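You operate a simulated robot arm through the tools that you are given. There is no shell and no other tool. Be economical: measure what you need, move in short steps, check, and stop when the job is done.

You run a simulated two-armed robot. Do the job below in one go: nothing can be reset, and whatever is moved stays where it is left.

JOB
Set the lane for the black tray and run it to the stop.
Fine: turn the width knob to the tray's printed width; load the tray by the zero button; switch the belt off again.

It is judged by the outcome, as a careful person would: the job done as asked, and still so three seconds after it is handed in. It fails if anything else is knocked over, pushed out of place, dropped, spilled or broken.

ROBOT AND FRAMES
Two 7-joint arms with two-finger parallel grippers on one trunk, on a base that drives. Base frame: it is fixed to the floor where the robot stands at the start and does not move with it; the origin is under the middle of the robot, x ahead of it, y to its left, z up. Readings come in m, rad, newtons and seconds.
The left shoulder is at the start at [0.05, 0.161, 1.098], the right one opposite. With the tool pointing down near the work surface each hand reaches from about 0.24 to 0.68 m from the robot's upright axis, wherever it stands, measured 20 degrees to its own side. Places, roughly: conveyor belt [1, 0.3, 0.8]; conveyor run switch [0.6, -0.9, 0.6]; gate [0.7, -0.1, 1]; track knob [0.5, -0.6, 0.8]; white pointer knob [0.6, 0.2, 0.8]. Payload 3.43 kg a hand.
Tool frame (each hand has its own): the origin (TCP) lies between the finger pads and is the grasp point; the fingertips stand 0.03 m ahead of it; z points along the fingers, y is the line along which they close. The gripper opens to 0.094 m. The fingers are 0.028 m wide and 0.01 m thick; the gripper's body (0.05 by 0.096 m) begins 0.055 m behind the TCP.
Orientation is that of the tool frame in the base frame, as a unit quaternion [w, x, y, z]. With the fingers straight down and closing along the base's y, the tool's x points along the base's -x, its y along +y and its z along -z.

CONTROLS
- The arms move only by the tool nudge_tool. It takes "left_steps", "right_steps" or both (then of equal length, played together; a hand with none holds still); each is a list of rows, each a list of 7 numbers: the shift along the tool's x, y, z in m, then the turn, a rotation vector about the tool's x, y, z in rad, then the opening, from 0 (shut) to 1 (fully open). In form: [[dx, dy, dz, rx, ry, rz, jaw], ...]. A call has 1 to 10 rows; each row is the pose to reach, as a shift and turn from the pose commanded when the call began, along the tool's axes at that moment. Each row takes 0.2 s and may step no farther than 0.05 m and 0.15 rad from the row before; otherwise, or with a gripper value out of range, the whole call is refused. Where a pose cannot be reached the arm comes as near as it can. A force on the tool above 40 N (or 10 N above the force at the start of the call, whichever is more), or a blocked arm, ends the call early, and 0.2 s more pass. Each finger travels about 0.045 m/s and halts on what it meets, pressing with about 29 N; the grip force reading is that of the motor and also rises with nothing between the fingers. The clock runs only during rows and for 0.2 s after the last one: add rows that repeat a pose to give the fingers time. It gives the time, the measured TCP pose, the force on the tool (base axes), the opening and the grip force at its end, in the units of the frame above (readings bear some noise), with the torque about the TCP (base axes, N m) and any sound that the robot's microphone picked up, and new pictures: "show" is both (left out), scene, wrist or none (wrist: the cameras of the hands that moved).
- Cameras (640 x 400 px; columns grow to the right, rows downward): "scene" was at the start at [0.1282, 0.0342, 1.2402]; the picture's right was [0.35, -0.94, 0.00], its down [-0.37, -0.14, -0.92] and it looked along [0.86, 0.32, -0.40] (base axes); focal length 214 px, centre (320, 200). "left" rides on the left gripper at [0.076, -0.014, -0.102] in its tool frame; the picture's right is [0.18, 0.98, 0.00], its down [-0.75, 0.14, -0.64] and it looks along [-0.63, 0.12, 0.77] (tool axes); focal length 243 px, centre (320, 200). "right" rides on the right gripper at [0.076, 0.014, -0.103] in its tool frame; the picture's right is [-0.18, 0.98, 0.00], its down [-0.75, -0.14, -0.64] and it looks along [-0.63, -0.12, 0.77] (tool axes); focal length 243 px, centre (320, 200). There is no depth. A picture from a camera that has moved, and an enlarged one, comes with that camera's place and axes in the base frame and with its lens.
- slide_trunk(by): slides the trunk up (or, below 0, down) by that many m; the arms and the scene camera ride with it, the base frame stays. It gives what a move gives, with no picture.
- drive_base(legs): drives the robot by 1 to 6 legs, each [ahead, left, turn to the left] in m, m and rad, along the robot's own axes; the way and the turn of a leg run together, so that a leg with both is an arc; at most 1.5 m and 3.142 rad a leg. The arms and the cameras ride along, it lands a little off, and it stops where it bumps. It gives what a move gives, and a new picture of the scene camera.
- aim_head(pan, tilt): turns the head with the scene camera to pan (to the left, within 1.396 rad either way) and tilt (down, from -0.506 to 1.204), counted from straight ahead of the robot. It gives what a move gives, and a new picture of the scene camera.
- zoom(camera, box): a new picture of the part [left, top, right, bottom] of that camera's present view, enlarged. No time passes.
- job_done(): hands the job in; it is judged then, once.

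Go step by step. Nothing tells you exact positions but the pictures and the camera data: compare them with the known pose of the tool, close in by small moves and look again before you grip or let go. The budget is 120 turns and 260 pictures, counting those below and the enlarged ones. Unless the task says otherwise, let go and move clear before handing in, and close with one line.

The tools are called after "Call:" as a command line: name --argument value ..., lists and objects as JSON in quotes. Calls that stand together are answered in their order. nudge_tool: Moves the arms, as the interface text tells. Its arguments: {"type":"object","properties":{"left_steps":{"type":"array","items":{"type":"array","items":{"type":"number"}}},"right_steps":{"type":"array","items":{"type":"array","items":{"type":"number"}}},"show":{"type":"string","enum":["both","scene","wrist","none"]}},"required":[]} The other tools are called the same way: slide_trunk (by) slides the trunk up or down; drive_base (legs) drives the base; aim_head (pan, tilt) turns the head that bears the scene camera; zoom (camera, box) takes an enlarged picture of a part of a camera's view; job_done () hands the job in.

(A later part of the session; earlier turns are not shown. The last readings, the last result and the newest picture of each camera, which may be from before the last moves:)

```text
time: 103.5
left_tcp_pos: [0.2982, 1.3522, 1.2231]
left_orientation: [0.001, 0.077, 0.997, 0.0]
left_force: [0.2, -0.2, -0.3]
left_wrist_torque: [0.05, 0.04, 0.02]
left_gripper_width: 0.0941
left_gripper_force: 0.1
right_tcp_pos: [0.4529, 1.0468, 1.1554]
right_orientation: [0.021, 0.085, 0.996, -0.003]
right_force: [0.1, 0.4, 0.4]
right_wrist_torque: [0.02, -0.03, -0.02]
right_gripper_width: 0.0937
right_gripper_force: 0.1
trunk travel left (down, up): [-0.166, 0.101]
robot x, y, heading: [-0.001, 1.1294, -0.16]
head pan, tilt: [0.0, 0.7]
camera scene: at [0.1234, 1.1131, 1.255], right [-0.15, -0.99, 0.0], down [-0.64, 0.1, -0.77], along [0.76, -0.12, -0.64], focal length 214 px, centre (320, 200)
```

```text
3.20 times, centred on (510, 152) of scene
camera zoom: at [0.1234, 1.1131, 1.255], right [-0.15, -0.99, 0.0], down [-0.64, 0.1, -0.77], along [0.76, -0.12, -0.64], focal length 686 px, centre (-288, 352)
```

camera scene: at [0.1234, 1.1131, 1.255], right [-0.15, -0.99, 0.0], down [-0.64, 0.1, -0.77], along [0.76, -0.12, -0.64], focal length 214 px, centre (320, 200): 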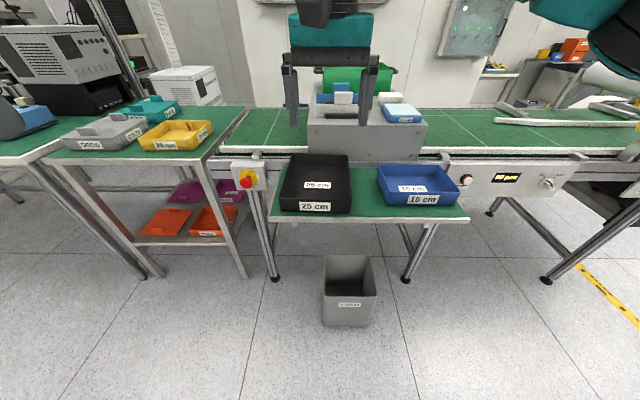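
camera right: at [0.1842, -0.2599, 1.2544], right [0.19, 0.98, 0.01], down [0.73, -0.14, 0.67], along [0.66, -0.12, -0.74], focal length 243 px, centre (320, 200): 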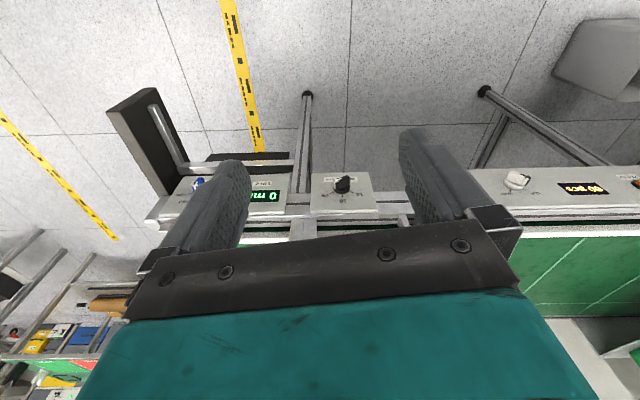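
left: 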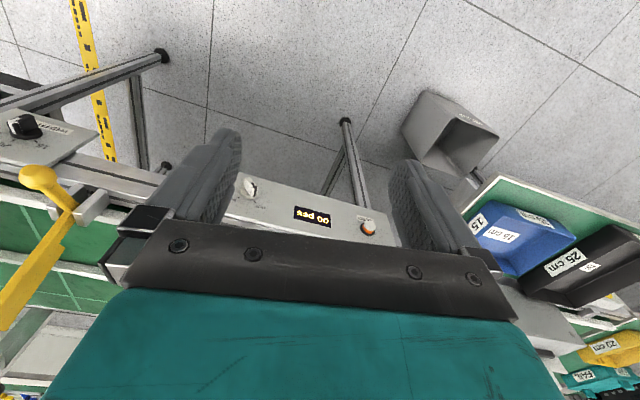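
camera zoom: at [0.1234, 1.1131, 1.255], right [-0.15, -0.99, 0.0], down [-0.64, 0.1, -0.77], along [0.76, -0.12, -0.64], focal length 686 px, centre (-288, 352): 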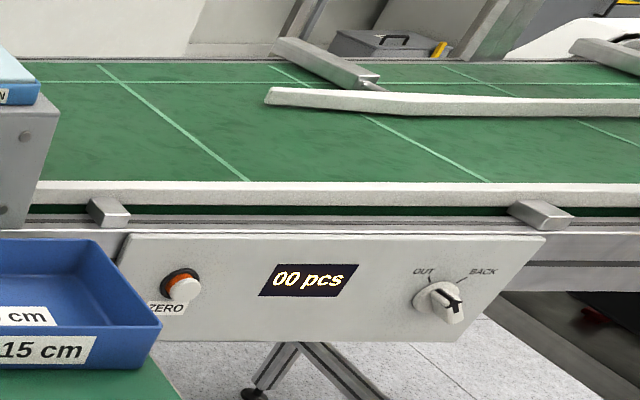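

The tray is 25 cm (fore-aft) by 20 cm, rim z≈0.885, centre near (0.69, 1.03), and the conveyor is square to the robot now. I go forward 10 cm and bring both hands above the tray's left and right walls.

Call:
drive_base --legs '[[0.1, 0, 0]]'

Call:
nudge_tool --left_steps '[[-0.034, -0.016, 0.015, 0, 0, 0, 1], [-0.068, -0.032, 0.03, 0, 0, 0, 1], [-0.102, -0.048, 0.05, 0, 0, 0, 1], [-0.136, -0.064, 0.07, 0, 0, 0, 1], [-0.17, -0.08, 0.095, 0, 0, 0, 1], [-0.204, -0.096, 0.12, 0, 0, 0, 0.8], [-0.238, -0.112, 0.145, 0, 0, 0, 0.6], [-0.272, -0.128, 0.17, 0, 0, 0, 0.5], [-0.306, -0.144, 0.195, 0, 0, 0, 0.5], [-0.339, -0.156, 0.22, 0, 0, 0, 0.5]]' --right_steps '[[-0.014, -0.008, 0.016, 0, 0, 0, 1], [-0.028, -0.015, 0.032, 0, 0, 0, 1], [-0.042, -0.022, 0.048, 0, 0, 0, 1], [-0.056, -0.03, 0.064, 0, 0, 0, 1], [-0.07, -0.037, 0.08, 0, 0, 0, 1], [-0.084, -0.044, 0.096, 0, 0, 0, 0.8], [-0.098, -0.052, 0.112, 0, 0, 0, 0.6], [-0.112, -0.06, 0.128, 0, 0, 0, 0.5], [-0.126, -0.067, 0.144, 0, 0, 0, 0.5], [-0.14, -0.074, 0.155, 0, 0, 0, 0.5]]'

```text
time: 104.6
left_tcp_pos: [0.3972, 1.3356, 1.224]
left_orientation: [0.0, 0.077, 0.997, 0.0]
left_force: [0.9, -0.5, -0.4]
left_wrist_torque: [-0.01, 0.0, -0.01]
left_gripper_width: 0.094
left_gripper_force: 0.1
right_tcp_pos: [0.5511, 1.0324, 1.1548]
right_orientation: [0.021, 0.086, 0.996, -0.003]
right_force: [0.0, 0.2, -0.4]
right_wrist_torque: [-0.03, -0.01, 0.01]
right_gripper_width: 0.0939
right_gripper_force: 0.2
trunk travel left (down, up): [-0.166, 0.101]
robot x, y, heading: [0.0964, 1.114, -0.152]
head pan, tilt: [0.0, 0.7]
camera scene: at [0.2224, 1.0976, 1.2548], right [-0.15, -0.99, 0.0], down [-0.64, 0.1, -0.76], along [0.76, -0.12, -0.64], focal length 214 px, centre (320, 200)
```

scene: 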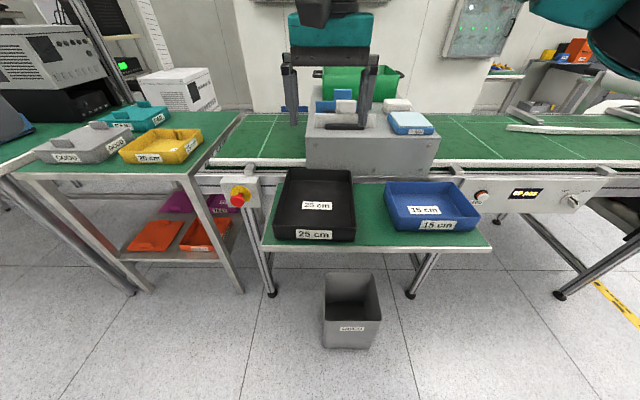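

```text
time: 106.8
left_tcp_pos: [0.6336, 1.2152, 1.0174]
left_orientation: [0.001, 0.076, 0.997, -0.001]
left_force: [0.3, -0.3, -0.2]
left_wrist_torque: [-0.05, 0.01, -0.03]
left_gripper_width: 0.047
left_gripper_force: 0.1
left hand out of reach, approached as far as the arm can: row 7, 8, 9, 10
right_tcp_pos: [0.6829, 0.9352, 1.007]
right_orientation: [0.021, 0.084, 0.996, -0.003]
right_force: [0.0, 0.2, -0.3]
right_wrist_torque: [0.01, 0.04, 0.0]
right_gripper_width: 0.0469
right_gripper_force: 0.0
trunk travel left (down, up): [-0.166, 0.101]
robot x, y, heading: [0.1002, 1.1154, -0.152]
head pan, tilt: [0.0, 0.7]
camera scene: at [0.2219, 1.0978, 1.2549], right [-0.15, -0.99, 0.0], down [-0.64, 0.1, -0.76], along [0.76, -0.12, -0.64], focal length 214 px, centre (320, 200)
camera right: at [0.6057, 0.9623, 1.1063], right [0.35, 0.94, 0.0], down [0.69, -0.26, 0.67], along [0.63, -0.23, -0.74], focal length 243 px, centre (320, 200)
camera left: at [0.5549, 1.2134, 1.1187], right [-0.03, 1.0, 0.0], down [0.77, 0.02, 0.64], along [0.64, 0.02, -0.77], focal length 243 px, centre (320, 200)
```

scene: 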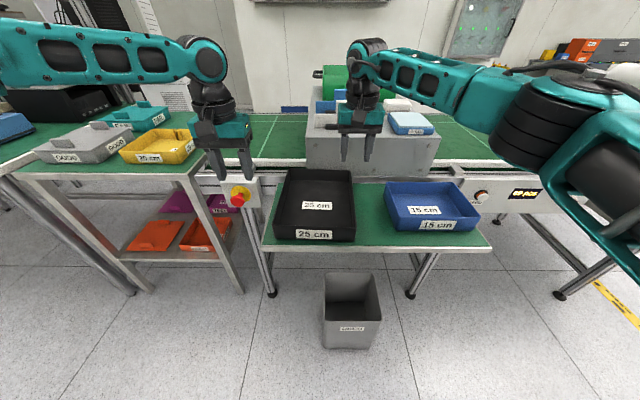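
right: 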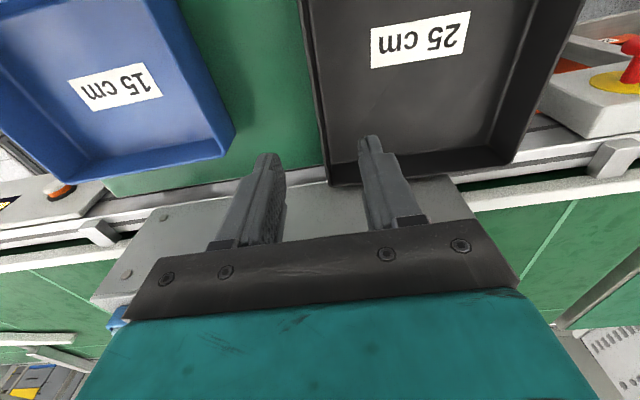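
left: 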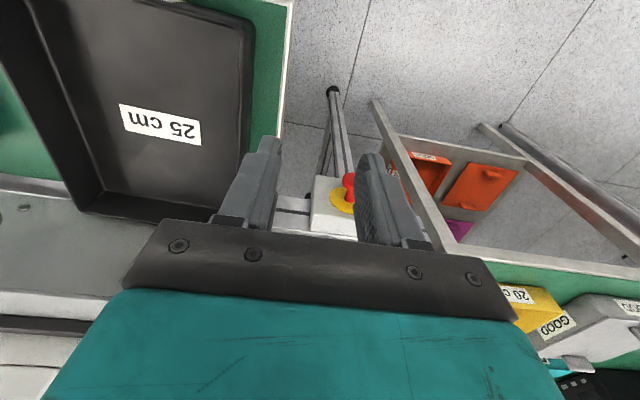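

Both hands are above; the left one stopped short. I nudge it on separately.

Call:
nudge_tool --left_steps '[[-0.02, -0.02, 0.01, 0, 0, 0, 0.5], [-0.04, -0.04, 0.02, 0, 0, 0, 0.5], [-0.06, -0.06, 0.03, 0, 0, 0, 0.5], [-0.075, -0.07, 0.03, 0, 0, 0, 0.5]]' --show "wrist"

```text
time: 107.8
left_tcp_pos: [0.6305, 1.2148, 1.0055]
left_orientation: [0.001, 0.076, 0.997, -0.001]
left_force: [-0.3, -0.2, 0.3]
left_wrist_torque: [0.04, -0.01, 0.01]
left_gripper_width: 0.0472
left_gripper_force: 0.1
left hand out of reach, approached as far as the arm can: row 1, 2, 3, 4
right_tcp_pos: [0.6829, 0.9337, 1.0085]
right_orientation: [0.022, 0.085, 0.996, -0.003]
right_force: [0.5, 0.2, -0.5]
right_wrist_torque: [-0.01, -0.02, -0.02]
right_gripper_width: 0.0471
right_gripper_force: 0.1
trunk travel left (down, up): [-0.166, 0.101]
robot x, y, heading: [0.0938, 1.1175, -0.157]
head pan, tilt: [0.0, 0.7]
camera left: at [0.5521, 1.2129, 1.1089], right [-0.03, 1.0, 0.0], down [0.77, 0.02, 0.64], along [0.64, 0.02, -0.77], focal length 243 px, centre (320, 200)
```

left: 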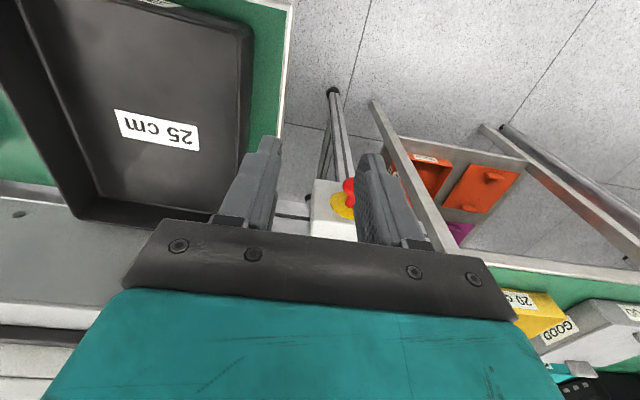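

Call:
nudge_tool --left_steps '[[0.02, -0.03, -0.02, 0, 0, 0, 0.5], [0.04, -0.06, -0.04, 0, 0, 0, 0.5], [0.04, -0.09, -0.04, 0, 0, 0, 0.5], [0.0, -0.09, -0.04, 0, 0, 0, 0.5], [-0.04, -0.09, -0.02, 0, 0, 0, 0.5], [-0.08, -0.09, 0, 0, 0, 0, 0.5]]' --show "scene"

```text
time: 109.2
left_tcp_pos: [0.6238, 1.2082, 1.0208]
left_orientation: [0.001, 0.077, 0.997, 0.0]
left_force: [-0.3, -0.3, 0.0]
left_wrist_torque: [0.01, 0.01, 0.01]
left_gripper_width: 0.047
left_gripper_force: 0.0
left hand out of reach, approached as far as the arm can: row 1, 2, 3, 4, 5, 6
right_tcp_pos: [0.6818, 0.9345, 1.0077]
right_orientation: [0.023, 0.086, 0.996, -0.003]
right_force: [0.0, -0.2, 0.2]
right_wrist_torque: [0.02, 0.01, 0.01]
right_gripper_width: 0.0471
right_gripper_force: 0.2
trunk travel left (down, up): [-0.166, 0.101]
robot x, y, heading: [0.095, 1.1177, -0.153]
head pan, tilt: [0.0, 0.7]
camera scene: at [0.2216, 1.0978, 1.255], right [-0.15, -0.99, 0.0], down [-0.64, 0.1, -0.76], along [0.76, -0.12, -0.64], focal length 214 px, centre (320, 200)
```

scene: 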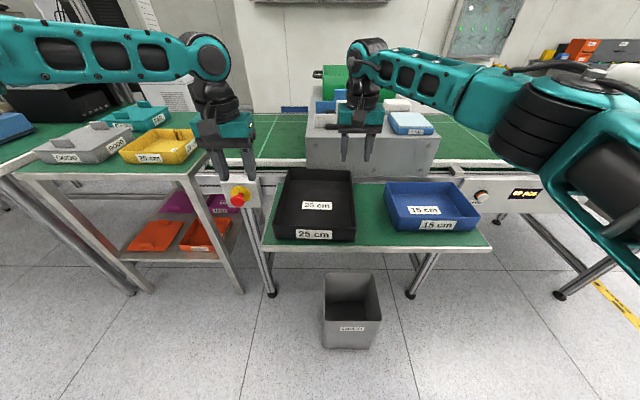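

The left arm is against a limit with the hand high relative to the shoulder. I raise the trunk and try again lower.

Call:
slide_trunk --by 0.1

Call:
nudge_tool --left_steps '[[0, 0, 0.04, 0, 0, 0, 0.5], [-0.01, -0.02, 0.07, 0, 0, 0, 0.5], [-0.03, -0.05, 0.08, 0, 0, 0, 0.5], [-0.06, -0.07, 0.09, 0, 0, 0, 0.5]]' --show "none"

```text
time: 110.6
left_tcp_pos: [0.6233, 1.2083, 1.1202]
left_orientation: [0.001, 0.077, 0.997, 0.0]
left_force: [-0.3, 0.1, -0.2]
left_wrist_torque: [-0.04, -0.01, -0.03]
left_gripper_width: 0.0471
left_gripper_force: 0.1
right_tcp_pos: [0.6808, 0.9348, 1.1085]
right_orientation: [0.021, 0.086, 0.996, -0.004]
right_force: [0.7, 0.4, 0.6]
right_wrist_torque: [-0.01, -0.01, 0.01]
right_gripper_width: 0.0471
right_gripper_force: 0.1
trunk travel left (down, up): [-0.266, 0.001]
robot x, y, heading: [0.0975, 1.1144, -0.157]
head pan, tilt: [0.0, 0.7]
```

```text
time: 111.6
left_tcp_pos: [0.6114, 1.2142, 1.0591]
left_orientation: [0.002, 0.076, 0.997, 0.0]
left_force: [0.3, -0.1, 0.0]
left_wrist_torque: [-0.01, -0.04, 0.03]
left_gripper_width: 0.0473
left_gripper_force: 0.1
left hand out of reach, approached as far as the arm can: row 1, 2, 3, 4
right_tcp_pos: [0.6821, 0.9349, 1.108]
right_orientation: [0.021, 0.086, 0.996, -0.003]
right_force: [0.0, -0.1, 0.0]
right_wrist_torque: [0.02, -0.01, -0.02]
right_gripper_width: 0.0466
right_gripper_force: 0.1
trunk travel left (down, up): [-0.266, 0.001]
robot x, y, heading: [0.0943, 1.1137, -0.16]
head pan, tilt: [0.0, 0.7]
```

Call:
nudge_tool --left_steps '[[0, 0, 0, 0, 0, 0.15, 0.5], [0, 0, 0, 0, 0, 0.3, 0.5], [0, -0.02, 0, 0, 0, 0.45, 0.5], [-0.02, -0.04, 0, 0, 0, 0.45, 0.5], [-0.04, -0.06, 0, 0, 0, 0.45, 0.5]]' --show "none"

```text
time: 112.8
left_tcp_pos: [0.606, 1.2058, 1.0719]
left_orientation: [0.001, 0.298, 0.954, 0.0]
left_force: [-0.1, -0.1, 0.3]
left_wrist_torque: [-0.02, 0.0, -0.02]
left_gripper_width: 0.0471
left_gripper_force: 0.1
left hand out of reach, approached as far as the arm can: row 3, 4, 5
right_tcp_pos: [0.682, 0.9348, 1.1081]
right_orientation: [0.021, 0.086, 0.996, -0.003]
right_force: [0.4, 0.1, 0.5]
right_wrist_torque: [0.02, 0.01, -0.01]
right_gripper_width: 0.0471
right_gripper_force: 0.0
trunk travel left (down, up): [-0.266, 0.001]
robot x, y, heading: [0.0984, 1.1122, -0.156]
head pan, tilt: [0.0, 0.7]
```

Only a different elbow posture will help, as happened earlier with the right arm. I back off and take the left arm through the same levelling motion, mirrored.

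Call:
drive_base --legs '[[-0.25, 0, 0]]'

Call:
nudge_tool --left_steps '[[0.03, 0, -0.03, 0, 0, -0.15, 0.5], [0.06, 0, -0.06, 0, 0, -0.3, 0.5], [0.09, 0, -0.09, 0, 0, -0.45, 0.5], [0.12, 0, -0.12, 0, 0, -0.45, 0.5]]' --show "none"

Call:
nudge_tool --left_steps '[[0.03, 0, 0, 0, 0, 0, 0.5], [0.06, 0.0, 0, 0, 0, 0, 0.5], [0.09, 0.0, 0, 0, 0, 0, 0.5]]' --show "none"

Call:
nudge_tool --left_steps '[[-0.03, 0, 0, 0, -0.15, 0, 0.2], [-0.06, 0, 0.02, 0, -0.3, 0, 0.2], [-0.09, 0, 0.05, 0, -0.45, 0, 0.2], [-0.12, 0, 0.08, 0, -0.6, 0, 0.3], [-0.15, 0.0, 0.11, 0, -0.75, 0, 0.4], [-0.15, 0.0, 0.14, 0, -0.9, 0, 0.5], [-0.15, 0.0, 0.17, 0, -1.05, 0, 0.5], [-0.15, 0.0, 0.2, 0, -1.2, 0, 0.5], [-0.15, 0, 0.24, 0, -1.35, 0, 0.5], [-0.15, 0, 0.28, 0, -1.5, 0, 0.5]]' --show "none"

Call:
nudge_tool --left_steps '[[0.01, -0.02, 0.04, 0, -0.1, 0, 0.5], [0.02, -0.04, 0.08, 0, -0.2, 0, 0.5], [0.035, -0.066, 0.12, 0, -0.3, 0, 0.5], [0.035, -0.066, 0.12, 0, -0.45, 0, 0.5], [0.035, -0.066, 0.12, 0, -0.6, 0, 0.5]]' --show "scene"

```text
time: 114.6
left_tcp_pos: [0.3594, 1.2441, 1.0733]
left_orientation: [0.002, 0.297, 0.955, 0.0]
left_force: [0.0, 0.3, 1.0]
left_wrist_torque: [0.01, -0.01, -0.01]
left_gripper_width: 0.0471
left_gripper_force: 0.1
right_tcp_pos: [0.4365, 0.9746, 1.1078]
right_orientation: [0.022, 0.085, 0.996, -0.004]
right_force: [-0.4, -0.6, 0.0]
right_wrist_torque: [0.04, -0.02, -0.03]
right_gripper_width: 0.0469
right_gripper_force: 0.0
trunk travel left (down, up): [-0.266, 0.001]
robot x, y, heading: [-0.1483, 1.1522, -0.152]
head pan, tilt: [0.0, 0.7]
camera scene: at [-0.0241, 1.136, 1.3551], right [-0.15, -0.99, 0.0], down [-0.64, 0.1, -0.77], along [0.76, -0.12, -0.64], focal length 214 px, centre (320, 200)
```

scene: 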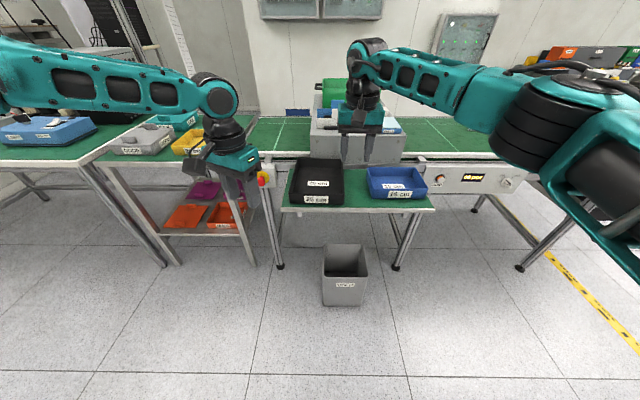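

```text
time: 115.6
left_tcp_pos: [0.2598, 1.3126, 1.1892]
left_orientation: [0.0, 0.075, 0.997, -0.001]
left_force: [-0.4, 0.4, -0.2]
left_wrist_torque: [0.01, -0.03, -0.03]
left_gripper_width: 0.0471
left_gripper_force: 0.0
right_tcp_pos: [0.4376, 0.974, 1.1087]
right_orientation: [0.022, 0.084, 0.996, -0.003]
right_force: [-0.1, 1.2, 0.2]
right_wrist_torque: [0.02, 0.03, 0.01]
right_gripper_width: 0.047
right_gripper_force: 0.0
trunk travel left (down, up): [-0.266, 0.001]
robot x, y, heading: [-0.1477, 1.155, -0.152]
head pan, tilt: [0.0, 0.7]
```

```text
time: 116.4
left_tcp_pos: [0.1714, 1.326, 1.1913]
left_orientation: [0.002, 0.075, 0.997, -0.001]
left_force: [0.3, 0.5, -0.1]
left_wrist_torque: [0.02, -0.02, -0.02]
left_gripper_width: 0.0468
left_gripper_force: 0.0
right_tcp_pos: [0.4372, 0.9749, 1.1097]
right_orientation: [0.023, 0.085, 0.996, -0.003]
right_force: [0.1, -0.6, 0.1]
right_wrist_torque: [0.0, -0.04, -0.02]
right_gripper_width: 0.047
right_gripper_force: 0.1
trunk travel left (down, up): [-0.266, 0.001]
robot x, y, heading: [-0.1494, 1.156, -0.154]
head pan, tilt: [0.0, 0.7]
```

```text
time: 118.6
left_tcp_pos: [0.3439, 1.3572, 1.0386]
left_orientation: [0.68, 0.055, 0.729, -0.053]
left_force: [-1.3, -0.4, -1.4]
left_wrist_torque: [0.0, 0.01, -0.01]
left_gripper_width: 0.0469
left_gripper_force: 0.0
left hand out of reach, approached as far as the arm can: row 8, 9, 10
right_tcp_pos: [0.4373, 0.9737, 1.1076]
right_orientation: [0.022, 0.085, 0.996, -0.004]
right_force: [-0.6, 0.8, 0.1]
right_wrist_torque: [0.01, 0.01, 0.01]
right_gripper_width: 0.0471
right_gripper_force: 0.1
trunk travel left (down, up): [-0.266, 0.001]
robot x, y, heading: [-0.1501, 1.1512, -0.151]
head pan, tilt: [0.0, 0.7]
```

```text
time: 119.8
left_tcp_pos: [0.4173, 1.3427, 1.1489]
left_orientation: [0.854, 0.04, 0.515, -0.066]
left_force: [0.2, -0.1, -0.1]
left_wrist_torque: [0.02, -0.02, 0.0]
left_gripper_width: 0.0472
left_gripper_force: 0.0
left hand out of reach, approached as far as the arm can: row 1, 2, 3, 4, 5
right_tcp_pos: [0.4365, 0.9727, 1.1092]
right_orientation: [0.022, 0.085, 0.996, -0.004]
right_force: [-0.5, -0.2, 0.7]
right_wrist_torque: [0.02, 0.02, 0.01]
right_gripper_width: 0.0469
right_gripper_force: 0.1
trunk travel left (down, up): [-0.266, 0.001]
robot x, y, heading: [-0.1484, 1.1489, -0.154]
head pan, tilt: [0.0, 0.7]
camera scene: at [-0.0234, 1.1359, 1.355], right [-0.15, -0.99, 0.0], down [-0.64, 0.1, -0.76], along [0.76, -0.12, -0.64], focal length 214 px, centre (320, 200)
```

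scene: 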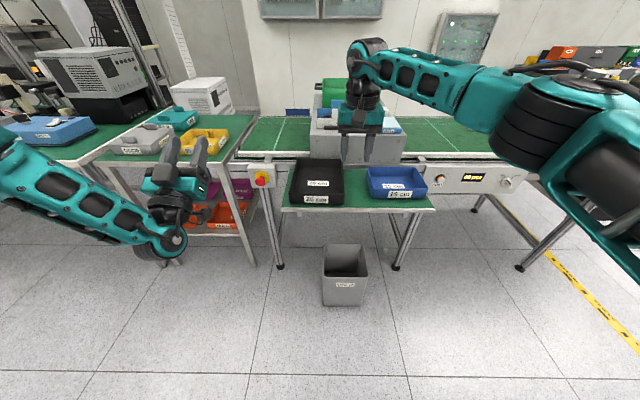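

The left arm took a new posture. I bring its hand back to pointing down.

Call:
nudge_tool --left_steps '[[0, 0, 0, 0, 0.15, 0, 0.5], [0, 0, 0, 0, 0.3, 0, 0.5], [0, 0, 0, 0, 0.45, 0, 0.5], [0, 0, 0, 0, 0.6, 0, 0.5], [0, 0, 0, 0, 0.75, 0, 0.5], [0, 0, 0, 0, 0.9, 0, 0.5], [0, 0, 0, 0, 1.05, 0, 0.5], [0, 0, 0, 0, 1.2, 0, 0.5]]' --show "none"

Call:
nudge_tool --left_steps '[[0, 0, 0, 0, 0.15, 0, 0.5], [0, 0, 0, 0, 0.3, 0, 0.5], [0, 0, 0, 0, 0.45, 0, 0.5], [0, 0, 0, 0, 0.6, 0, 0.5], [0, 0, 0, 0, 0.75, 0, 0.5], [0, 0, 0, 0, 0.85, 0, 0.5]]' --show "scene"

```text
time: 121.6
left_tcp_pos: [0.4191, 1.3446, 1.1498]
left_orientation: [0.435, 0.069, 0.897, -0.032]
left_force: [-0.5, 0.6, 0.0]
left_wrist_torque: [-0.01, -0.01, -0.01]
left_gripper_width: 0.047
left_gripper_force: 0.0
right_tcp_pos: [0.4381, 0.9742, 1.1078]
right_orientation: [0.021, 0.085, 0.996, -0.003]
right_force: [0.8, -0.6, 0.0]
right_wrist_torque: [0.01, 0.01, -0.02]
right_gripper_width: 0.0469
right_gripper_force: 0.1
trunk travel left (down, up): [-0.266, 0.001]
robot x, y, heading: [-0.1493, 1.153, -0.155]
head pan, tilt: [0.0, 0.7]
```

```text
time: 123.0
left_tcp_pos: [0.419, 1.3447, 1.1491]
left_orientation: [0.025, 0.076, 0.997, -0.004]
left_force: [-0.1, 1.5, -0.4]
left_wrist_torque: [-0.02, -0.04, -0.01]
left_gripper_width: 0.047
left_gripper_force: 0.1
right_tcp_pos: [0.4371, 0.9746, 1.1081]
right_orientation: [0.022, 0.085, 0.996, -0.003]
right_force: [0.3, 0.3, 0.0]
right_wrist_torque: [0.03, 0.0, 0.0]
right_gripper_width: 0.047
right_gripper_force: 0.1
trunk travel left (down, up): [-0.266, 0.001]
robot x, y, heading: [-0.1471, 1.1554, -0.15]
head pan, tilt: [0.0, 0.7]
camera scene: at [-0.0232, 1.1358, 1.3549], right [-0.15, -0.99, 0.0], down [-0.64, 0.1, -0.76], along [0.76, -0.12, -0.64], focal length 214 px, centre (320, 200)
```

scene: 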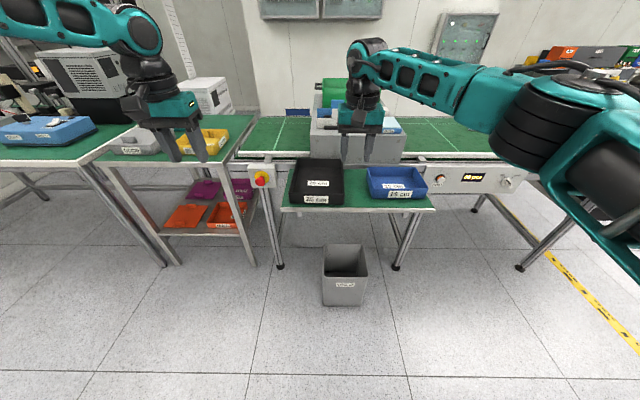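

Now I test whether the left hand can reach the needed offset (0.6 ahead, 0.11 left).

Call:
nudge_tool --left_steps '[[-0.015, -0.035, 0, 0, 0.04, 0, 0.5], [-0.03, -0.07, 0, 0, 0.04, 0, 0.5], [-0.045, -0.105, 0, 0, 0.04, 0, 0.5], [-0.06, -0.14, 0, 0, 0.04, 0, 0.5], [-0.075, -0.166, 0.01, 0, 0.04, 0, 0.5]]' --show "none"

```text
time: 124.2
left_tcp_pos: [0.3987, 1.2596, 1.1458]
left_orientation: [0.005, 0.076, 0.997, -0.001]
left_force: [0.8, 0.0, 0.3]
left_wrist_torque: [0.0, -0.04, 0.04]
left_gripper_width: 0.047
left_gripper_force: 0.1
left hand out of reach, approached as far as the arm can: row 2, 3, 4, 5
right_tcp_pos: [0.4381, 0.9734, 1.1086]
right_orientation: [0.021, 0.084, 0.996, -0.002]
right_force: [0.5, -0.5, 0.2]
right_wrist_torque: [0.0, -0.05, 0.0]
right_gripper_width: 0.0471
right_gripper_force: 0.0
trunk travel left (down, up): [-0.266, 0.001]
robot x, y, heading: [-0.1461, 1.1506, -0.15]
head pan, tilt: [0.0, 0.7]
```

The left hand can't come that far in, so I shift the plan: tray 10 cm left of the robot's axis, left hand at +0.2 and right at 0. I test both at 0.6 ahead.

Call:
nudge_tool --left_steps '[[-0.02, 0.02, 0, 0, 0, 0, 0.5], [-0.05, 0.02, 0, 0, 0, 0, 0.5], [-0.077, 0.011, 0, 0, 0, 0, 0.5]]' --right_steps '[[0, 0.03, 0, 0, -0.02, 0, 0.5], [0, 0.06, 0, 0, -0.04, 0, 0.5], [0, 0.086, 0, 0, -0.04, 0, 0.5]]' --show "scene"

```text
time: 125.0
left_tcp_pos: [0.4269, 1.2878, 1.1479]
left_orientation: [0.006, 0.076, 0.997, -0.001]
left_force: [0.5, 0.6, -0.2]
left_wrist_torque: [0.01, 0.01, 0.0]
left_gripper_width: 0.0469
left_gripper_force: 0.0
left hand out of reach, approached as far as the arm can: row 1, 2, 3
right_tcp_pos: [0.4527, 1.06, 1.1085]
right_orientation: [0.042, 0.085, 0.996, -0.005]
right_force: [-0.1, -0.4, 0.1]
right_wrist_torque: [0.04, -0.01, 0.0]
right_gripper_width: 0.047
right_gripper_force: 0.2
trunk travel left (down, up): [-0.266, 0.001]
robot x, y, heading: [-0.1476, 1.154, -0.154]
head pan, tilt: [0.0, 0.7]
camera scene: at [-0.0234, 1.1369, 1.355], right [-0.15, -0.99, 0.0], down [-0.64, 0.1, -0.77], along [0.76, -0.12, -0.64], focal length 214 px, centre (320, 200)
```

scene: 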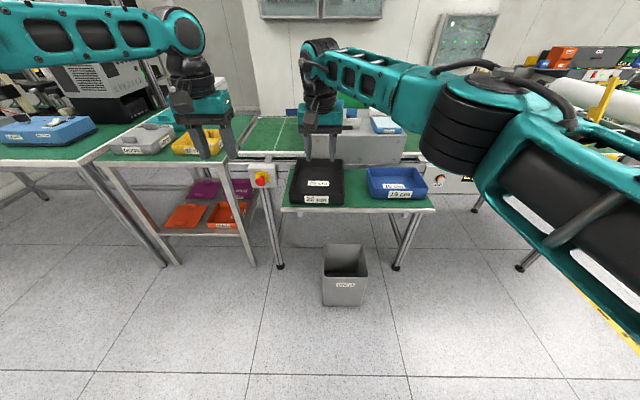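

The right hand reaches easily. I test whether the left reaches further when higher relative to the shoulder.

Call:
nudge_tool --left_steps '[[0, 0, -0.04, 0, 0, 0, 0.5], [0, 0, -0.08, 0, 0, 0, 0.5], [-0.02, 0, -0.12, 0, 0, 0, 0.5], [-0.05, -0.02, -0.12, 0, 0, 0, 0.5], [-0.08, -0.04, -0.12, 0, 0, 0, 0.5], [-0.08, -0.08, -0.12, 0, 0, 0, 0.5]]' --right_steps '[[0, 0, 0, 0, 0.03, 0, 0.5], [0, 0, 0, 0, 0.08, 0, 0.5], [0, 0, 0, 0, 0.08, 0, 0.5], [0, 0, 0, 0, 0.08, 0, 0.5], [0, 0, 0, 0, 0.08, 0, 0.5], [0, 0, 0, 0, 0.08, 0, 0.5]]' --show "scene"

```text
time: 126.4
left_tcp_pos: [0.4137, 1.2945, 1.2409]
left_orientation: [0.007, 0.076, 0.997, -0.002]
left_force: [0.1, 1.0, -0.3]
left_wrist_torque: [-0.01, 0.05, 0.01]
left_gripper_width: 0.0471
left_gripper_force: 0.0
left hand out of reach, approached as far as the arm can: row 1, 2, 3, 4, 5, 6
right_tcp_pos: [0.4476, 1.0574, 1.1082]
right_orientation: [0.002, 0.084, 0.996, -0.002]
right_force: [0.2, 0.0, -0.6]
right_wrist_torque: [-0.01, -0.03, 0.0]
right_gripper_width: 0.0469
right_gripper_force: 0.0
right hand out of reach, approached as far as the arm can: row 2, 3, 4, 5, 6
trunk travel left (down, up): [-0.266, 0.001]
robot x, y, heading: [-0.1484, 1.1558, -0.153]
head pan, tilt: [0.0, 0.7]
camera scene: at [-0.0234, 1.136, 1.355], right [-0.15, -0.99, 0.0], down [-0.64, 0.1, -0.76], along [0.76, -0.12, -0.64], focal length 214 px, centre (320, 200)
```

scene: 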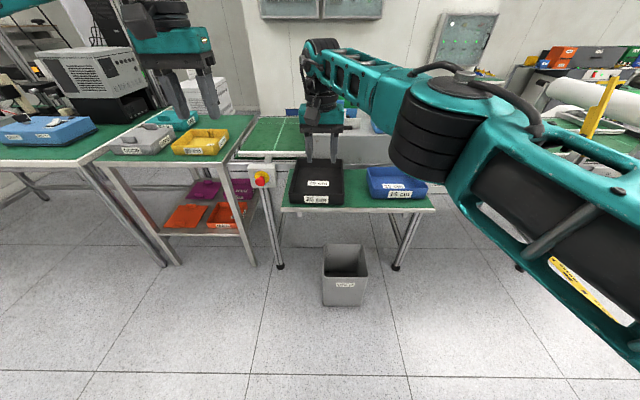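

I settle for the tray 12 cm left of the axis at 0.53 ahead, and set both hands level so that trunk and base do the lifting and carrying.

Call:
nudge_tool --left_steps '[[0, 0, 0.04, 0, 0, 0, 0.5], [0, 0, 0.08, 0, 0, 0, 0.5], [0, 0, 0.11, 0, 0, 0, 0.5]]' --right_steps '[[0.03, 0.01, -0.01, 0, 0, 0, 0.5], [0.06, 0.02, -0.02, 0, 0, 0, 0.5], [0.069, 0.026, -0.022, 0, 0, 0, 0.5]]' --show "wrist"

```text
time: 127.2
left_tcp_pos: [0.4141, 1.2927, 1.1275]
left_orientation: [0.006, 0.076, 0.997, -0.001]
left_force: [0.5, 0.0, -0.7]
left_wrist_torque: [-0.02, -0.02, 0.03]
left_gripper_width: 0.0471
left_gripper_force: 0.1
right_tcp_pos: [0.3843, 1.0947, 1.1298]
right_orientation: [0.002, 0.086, 0.996, -0.001]
right_force: [-0.3, -0.6, 1.2]
right_wrist_torque: [0.0, 0.03, 0.02]
right_gripper_width: 0.047
right_gripper_force: 0.0
trunk travel left (down, up): [-0.266, 0.001]
robot x, y, heading: [-0.1492, 1.1559, -0.157]
head pan, tilt: [0.0, 0.7]
camera right: at [0.3113, 1.1218, 1.2309], right [0.35, 0.94, 0.0], down [0.72, -0.27, 0.65], along [0.6, -0.23, -0.76], focal length 243 px, centre (320, 200)
camera left: at [0.3349, 1.2907, 1.2296], right [-0.03, 1.0, 0.0], down [0.76, 0.03, 0.65], along [0.65, 0.02, -0.76], focal length 243 px, centre (320, 200)
```

right: 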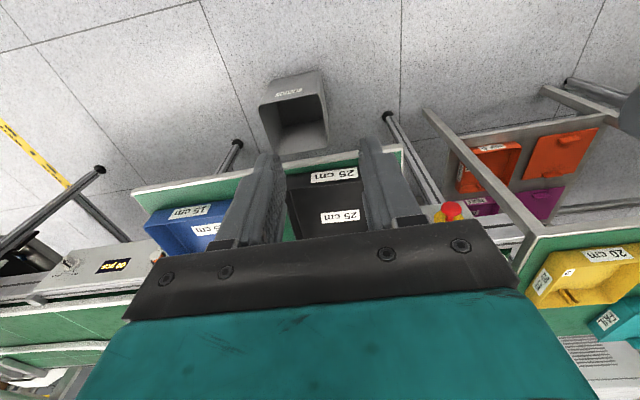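
left: 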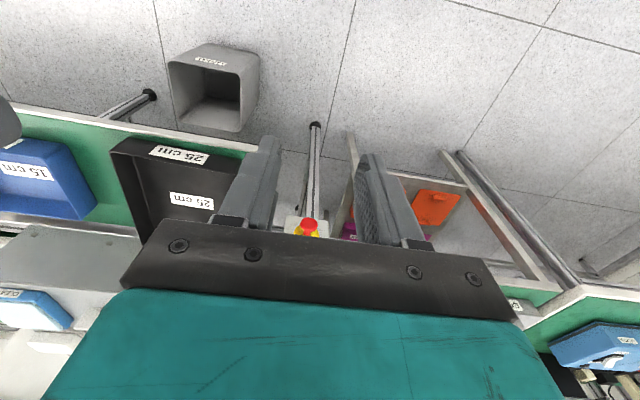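

Hands are 20 cm apart and level. I drive so the tray comes under them, in stages, watching the bin on the floor.

Call:
drive_base --legs '[[0, -0.113, 0], [0.22, 0, 0]]'

Call:
aim_head --pan 0 --tilt 0.95

```text
time: 130.1
left_tcp_pos: [0.6139, 1.1503, 1.1272]
left_orientation: [0.006, 0.075, 0.997, -0.001]
left_force: [1.4, 0.0, 0.1]
left_wrist_torque: [0.02, 0.02, -0.01]
left_gripper_width: 0.0469
left_gripper_force: 0.2
right_tcp_pos: [0.5834, 0.9529, 1.1282]
right_orientation: [0.002, 0.085, 0.996, -0.001]
right_force: [-0.1, -0.6, 0.2]
right_wrist_torque: [-0.02, 0.01, 0.01]
right_gripper_width: 0.0468
right_gripper_force: 0.1
trunk travel left (down, up): [-0.266, 0.001]
robot x, y, heading: [0.0511, 1.0074, -0.15]
head pan, tilt: [0.0, 0.7]
camera scene: at [0.1762, 0.9929, 1.3549], right [-0.15, -0.99, 0.0], down [-0.64, 0.1, -0.76], along [0.76, -0.12, -0.64], focal length 214 px, centre (320, 200)
```

scene: 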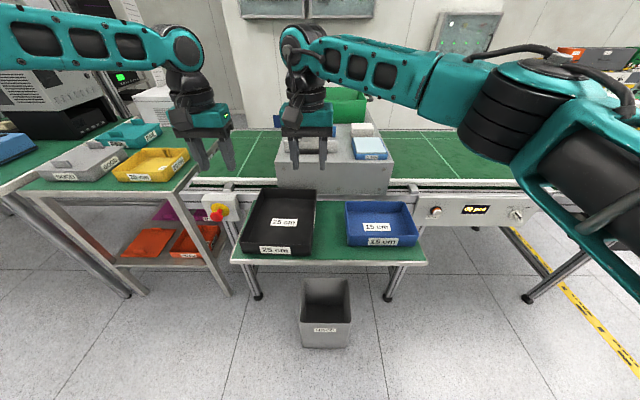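

```text
time: 130.9
left_tcp_pos: [0.6133, 1.1496, 1.1278]
left_orientation: [0.007, 0.076, 0.997, 0.0]
left_force: [-0.6, 0.5, -0.5]
left_wrist_torque: [-0.02, 0.02, 0.01]
left_gripper_width: 0.0469
left_gripper_force: 0.1
right_tcp_pos: [0.584, 0.9519, 1.1302]
right_orientation: [0.001, 0.084, 0.996, -0.001]
right_force: [-0.8, -0.6, -0.1]
right_wrist_torque: [-0.01, -0.01, -0.03]
right_gripper_width: 0.047
right_gripper_force: 0.1
trunk travel left (down, up): [-0.266, 0.001]
robot x, y, heading: [0.0519, 1.008, -0.151]
head pan, tilt: [0.0, 0.949]
camera scene: at [0.1634, 0.9948, 1.3352], right [-0.15, -0.99, 0.0], down [-0.8, 0.12, -0.58], along [0.58, -0.09, -0.81], focal length 214 px, centre (320, 200)
```

scene: 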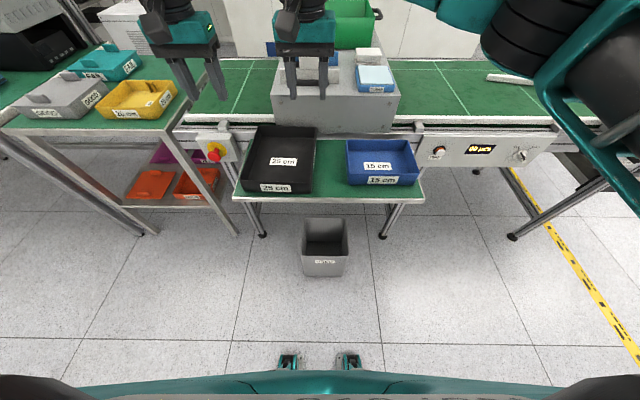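

The bin is well ahead of the feet. I zoom to refine the tray's place relative to the hands.

Call:
zoom --camera "scene" --box '[220, 110, 380, 210]'

Call:
zoom --camera "right" --box '[0, 0, 640, 400]'

Call:
zoom --camera "left" --box '[0, 0, 640, 400]'

```text
4.00 times, centred on (300, 160) of scene
camera zoom: at [0.1634, 0.9948, 1.3352], right [-0.15, -0.99, 0.0], down [-0.8, 0.12, -0.58], along [0.58, -0.09, -0.81], focal length 858 px, centre (400, 360)
```

zoom: 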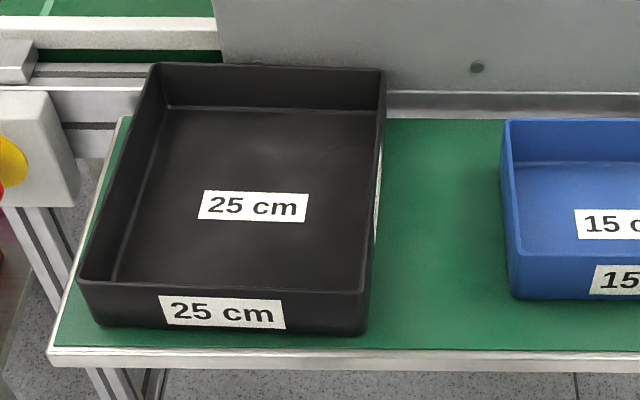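

```text
1.00 times, centred on (320, 200) of right (not enlarged: the box is as wide or as high as the picture)
camera zoom: at [0.5101, 0.9789, 1.231], right [0.35, 0.94, 0.0], down [0.72, -0.26, 0.65], along [0.6, -0.23, -0.76], focal length 243 px, centre (320, 200)
```

zoom: 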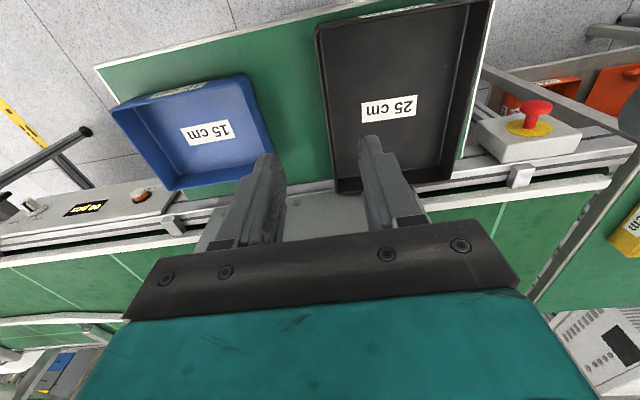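

```text
1.00 times, centred on (320, 200) of left (not enlarged: the box is as wide or as high as the picture)
camera zoom: at [0.5335, 1.1476, 1.2302], right [-0.03, 1.0, 0.0], down [0.76, 0.03, 0.65], along [0.65, 0.02, -0.76], focal length 243 px, centre (320, 200)
```

zoom: 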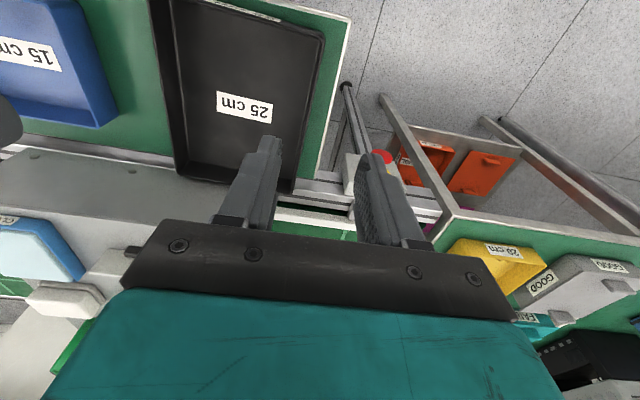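

The tray centre is at (0.696, 1.032), rim z≈0.875, yaw ≈ -0.20. I drive into position with a slight turn to match, and then lower part way.

Call:
drive_base --legs '[[0.092, 0.024, 0], [0, 0, -0.045]]'

Call:
slide_trunk --by -0.17

Call:
zoom --camera "right" --box '[0, 0, 640, 400]'

Call:
zoom --camera "left" --box '[0, 0, 640, 400]'

```text
time: 132.4
left_tcp_pos: [0.7121, 1.1334, 1.1285]
left_orientation: [0.005, 0.098, 0.995, -0.001]
left_force: [0.2, 0.1, 0.3]
left_wrist_torque: [-0.01, 0.0, 0.01]
left_gripper_width: 0.0468
left_gripper_force: 0.0
right_tcp_pos: [0.674, 0.9374, 1.1291]
right_orientation: [0.001, 0.107, 0.994, -0.001]
right_force: [0.9, -0.4, -0.8]
right_wrist_torque: [0.01, -0.03, 0.04]
right_gripper_width: 0.0469
right_gripper_force: 0.2
trunk travel left (down, up): [-0.266, 0.001]
robot x, y, heading: [0.1393, 1.0235, -0.197]
head pan, tilt: [0.0, 0.949]
camera scene: at [0.2564, 0.9989, 1.3352], right [-0.2, -0.98, 0.0], down [-0.8, 0.16, -0.58], along [0.57, -0.11, -0.81], focal length 214 px, centre (320, 200)
```

scene: 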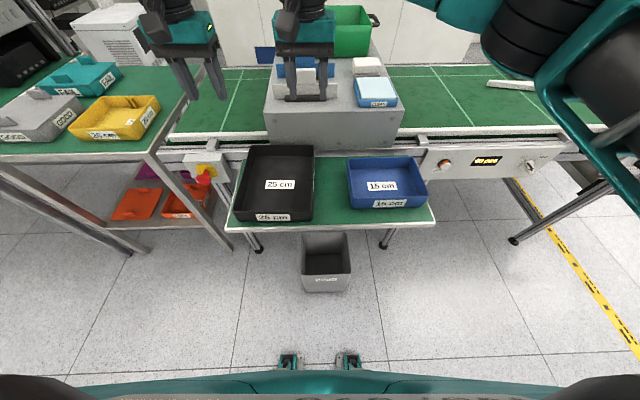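

```text
time: 134.3
left_tcp_pos: [0.7128, 1.134, 0.9582]
left_orientation: [0.006, 0.098, 0.995, -0.001]
left_force: [-0.5, -0.4, 0.1]
left_wrist_torque: [-0.01, 0.0, 0.0]
left_gripper_width: 0.0469
left_gripper_force: 0.0
right_tcp_pos: [0.673, 0.9368, 0.9599]
right_orientation: [0.002, 0.107, 0.994, -0.001]
right_force: [-0.9, 0.9, 0.4]
right_wrist_torque: [0.01, 0.01, -0.02]
right_gripper_width: 0.047
right_gripper_force: 0.1
trunk travel left (down, up): [-0.096, 0.171]
robot x, y, heading: [0.1461, 1.0222, -0.201]
head pan, tilt: [0.0, 0.949]
```

```text
1.00 times, centred on (320, 200) of right (not enlarged: the box is as wide or as high as the picture)
camera zoom: at [0.6018, 0.9675, 1.0611], right [0.39, 0.92, 0.0], down [0.7, -0.3, 0.65], along [0.59, -0.25, -0.76], focal length 243 px, centre (320, 200)
```

zoom: 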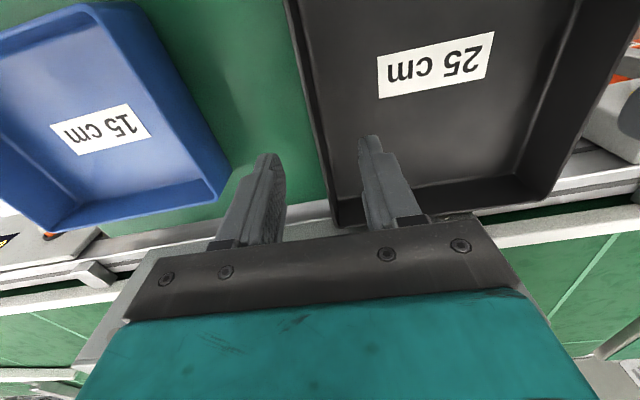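

```text
1.00 times, centred on (320, 200) of left (not enlarged: the box is as wide or as high as the picture)
camera zoom: at [0.6329, 1.1349, 1.0603], right [0.01, 1.0, 0.0], down [0.76, -0.01, 0.65], along [0.65, -0.01, -0.76], focal length 243 px, centre (320, 200)
```

zoom: 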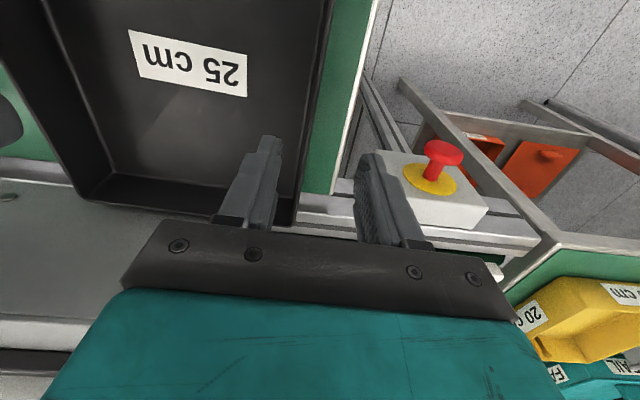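

Both walls are between the open fingers (the left wall is about 8 mm inboard of centre). The e-stop is clear of the left finger by 5 cm. I lower 8 cm and look.

Call:
slide_trunk --by -0.078

Call:
zoom --camera "right" --box '[160, 80, 480, 280]'

Call:
zoom --camera "left" --box '[160, 80, 480, 280]'

```text
time: 135.5
left_tcp_pos: [0.7119, 1.133, 0.8807]
left_orientation: [0.006, 0.099, 0.995, -0.001]
left_force: [-1.3, 0.3, -0.9]
left_wrist_torque: [-0.01, 0.0, -0.02]
left_gripper_width: 0.0471
left_gripper_force: 0.1
right_tcp_pos: [0.6735, 0.9372, 0.8812]
right_orientation: [0.002, 0.107, 0.994, -0.001]
right_force: [0.0, -0.2, -0.1]
right_wrist_torque: [0.0, 0.05, -0.02]
right_gripper_width: 0.0466
right_gripper_force: 0.1
trunk travel left (down, up): [-0.018, 0.249]
robot x, y, heading: [0.1449, 1.02, -0.2]
head pan, tilt: [0.0, 0.949]
```

```text
2.00 times, centred on (320, 180) of right
camera zoom: at [0.6017, 0.9675, 0.9831], right [0.39, 0.92, 0.0], down [0.7, -0.3, 0.65], along [0.59, -0.25, -0.76], focal length 485 px, centre (320, 240)
```

zoom: 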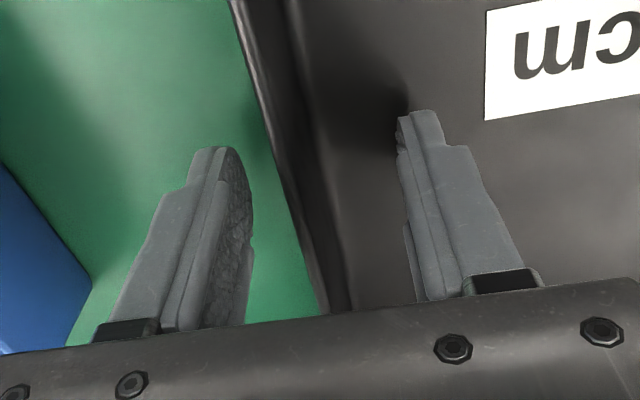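

```text
2.00 times, centred on (320, 180) of left
camera zoom: at [0.6329, 1.1349, 0.9823], right [0.01, 1.0, 0.0], down [0.76, -0.01, 0.65], along [0.65, -0.01, -0.76], focal length 485 px, centre (320, 240)
```

zoom: 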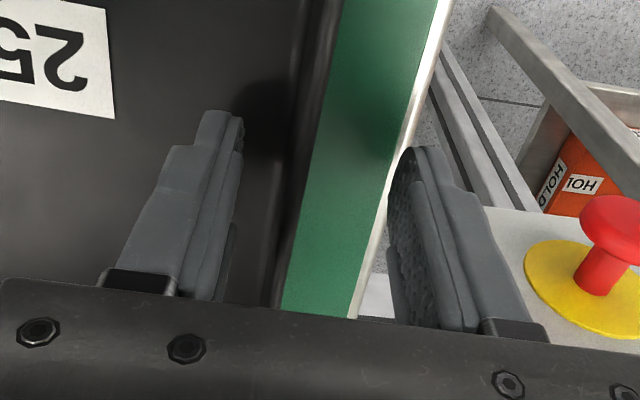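

Both walls are offset the same way by about 5 mm, so closing together just centres the tray. I close both grips.

Call:
nudge_tool --left_steps '[[0, 0, 0, 0, 0, 0, 0.25], [0, 0, 0, 0, 0, 0, 0], [0, 0, 0, 0, 0, 0, 0], [0, 0, 0, 0, 0, 0, 0]]' --right_steps '[[0, 0, 0, 0, 0, 0, 0.25], [0, 0, 0, 0, 0, 0, 0], [0, 0, 0, 0, 0, 0, 0], [0, 0, 0, 0, 0, 0, 0]]' --show "wrist"

```text
time: 136.5
left_tcp_pos: [0.7129, 1.1306, 0.8799]
left_orientation: [0.006, 0.1, 0.995, -0.002]
left_force: [-1.9, -17.2, 0.1]
left_wrist_torque: [0.11, 0.16, -0.13]
left_gripper_width: 0.0085
left_gripper_force: 29.2
right_tcp_pos: [0.6728, 0.94, 0.8815]
right_orientation: [0.002, 0.105, 0.994, 0.0]
right_force: [2.3, 16.0, -0.2]
right_wrist_torque: [-0.14, -0.28, 0.3]
right_gripper_width: 0.0082
right_gripper_force: 29.2
trunk travel left (down, up): [-0.018, 0.249]
robot x, y, heading: [0.1467, 1.0165, -0.197]
head pan, tilt: [0.0, 0.949]
camera right: at [0.6011, 0.9689, 0.9831], right [0.38, 0.92, 0.0], down [0.71, -0.3, 0.64], along [0.6, -0.25, -0.76], focal length 243 px, centre (320, 200)
camera left: at [0.6325, 1.1334, 0.9825], right [0.02, 1.0, -0.01], down [0.76, -0.01, 0.65], along [0.65, -0.01, -0.76], focal length 243 px, centre (320, 200)
```

right: 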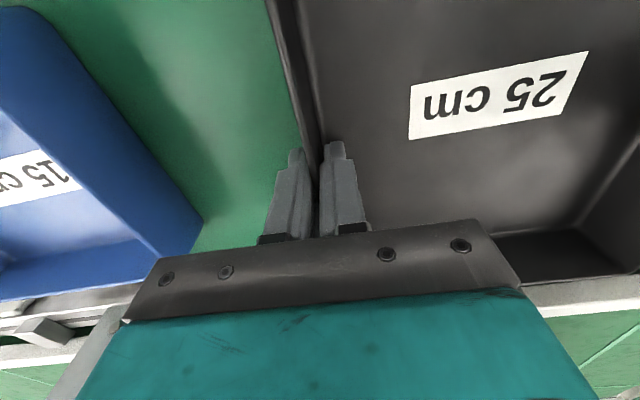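
left: 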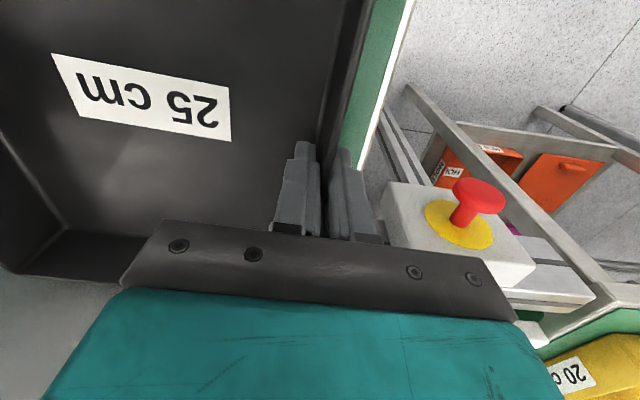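

Both hold the 8 mm walls. I ease the outward pull and lift with the trunk.

Call:
nudge_tool --right_steps '[[0, 0.002, 0, 0, 0, 0, 0], [0, 0.005, 0, 0, 0, 0, 0]]' --show "none"

Call:
slide_trunk --by 0.03

Call:
zoom --camera "scene" --box '[160, 80, 480, 280]'

```text
time: 137.1
left_tcp_pos: [0.7121, 1.1346, 0.88]
left_orientation: [0.007, 0.098, 0.995, 0.0]
left_force: [0.3, -14.1, 2.2]
left_wrist_torque: [0.05, 0.25, -0.06]
left_gripper_width: 0.0081
left_gripper_force: 29.6
right_tcp_pos: [0.6737, 0.9417, 0.8814]
right_orientation: [0.002, 0.107, 0.994, -0.002]
right_force: [-0.2, 11.8, -1.0]
right_wrist_torque: [-0.07, -0.26, 0.62]
right_gripper_width: 0.0084
right_gripper_force: 28.9
trunk travel left (down, up): [-0.018, 0.249]
robot x, y, heading: [0.146, 1.0194, -0.202]
head pan, tilt: [0.0, 0.949]
```

```text
time: 137.8
left_tcp_pos: [0.7126, 1.1339, 0.9097]
left_orientation: [0.006, 0.099, 0.995, 0.0]
left_force: [0.2, -10.2, -2.2]
left_wrist_torque: [-0.1, -0.38, -0.03]
left_gripper_width: 0.0085
left_gripper_force: 29.6
right_tcp_pos: [0.6753, 0.9423, 0.9105]
right_orientation: [0.002, 0.107, 0.994, -0.002]
right_force: [-0.9, 10.4, -3.0]
right_wrist_torque: [0.0, 0.37, 0.65]
right_gripper_width: 0.0082
right_gripper_force: 29.4
trunk travel left (down, up): [-0.048, 0.219]
robot x, y, heading: [0.1454, 1.0206, -0.2]
head pan, tilt: [0.0, 0.949]
```

```text
2.00 times, centred on (320, 180) of scene
camera zoom: at [0.2567, 0.9993, 1.1171], right [-0.2, -0.98, 0.0], down [-0.8, 0.16, -0.58], along [0.57, -0.11, -0.81], focal length 429 px, centre (320, 240)
```

zoom: 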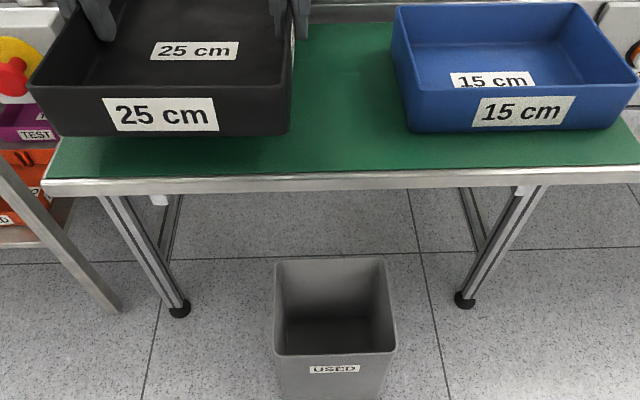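

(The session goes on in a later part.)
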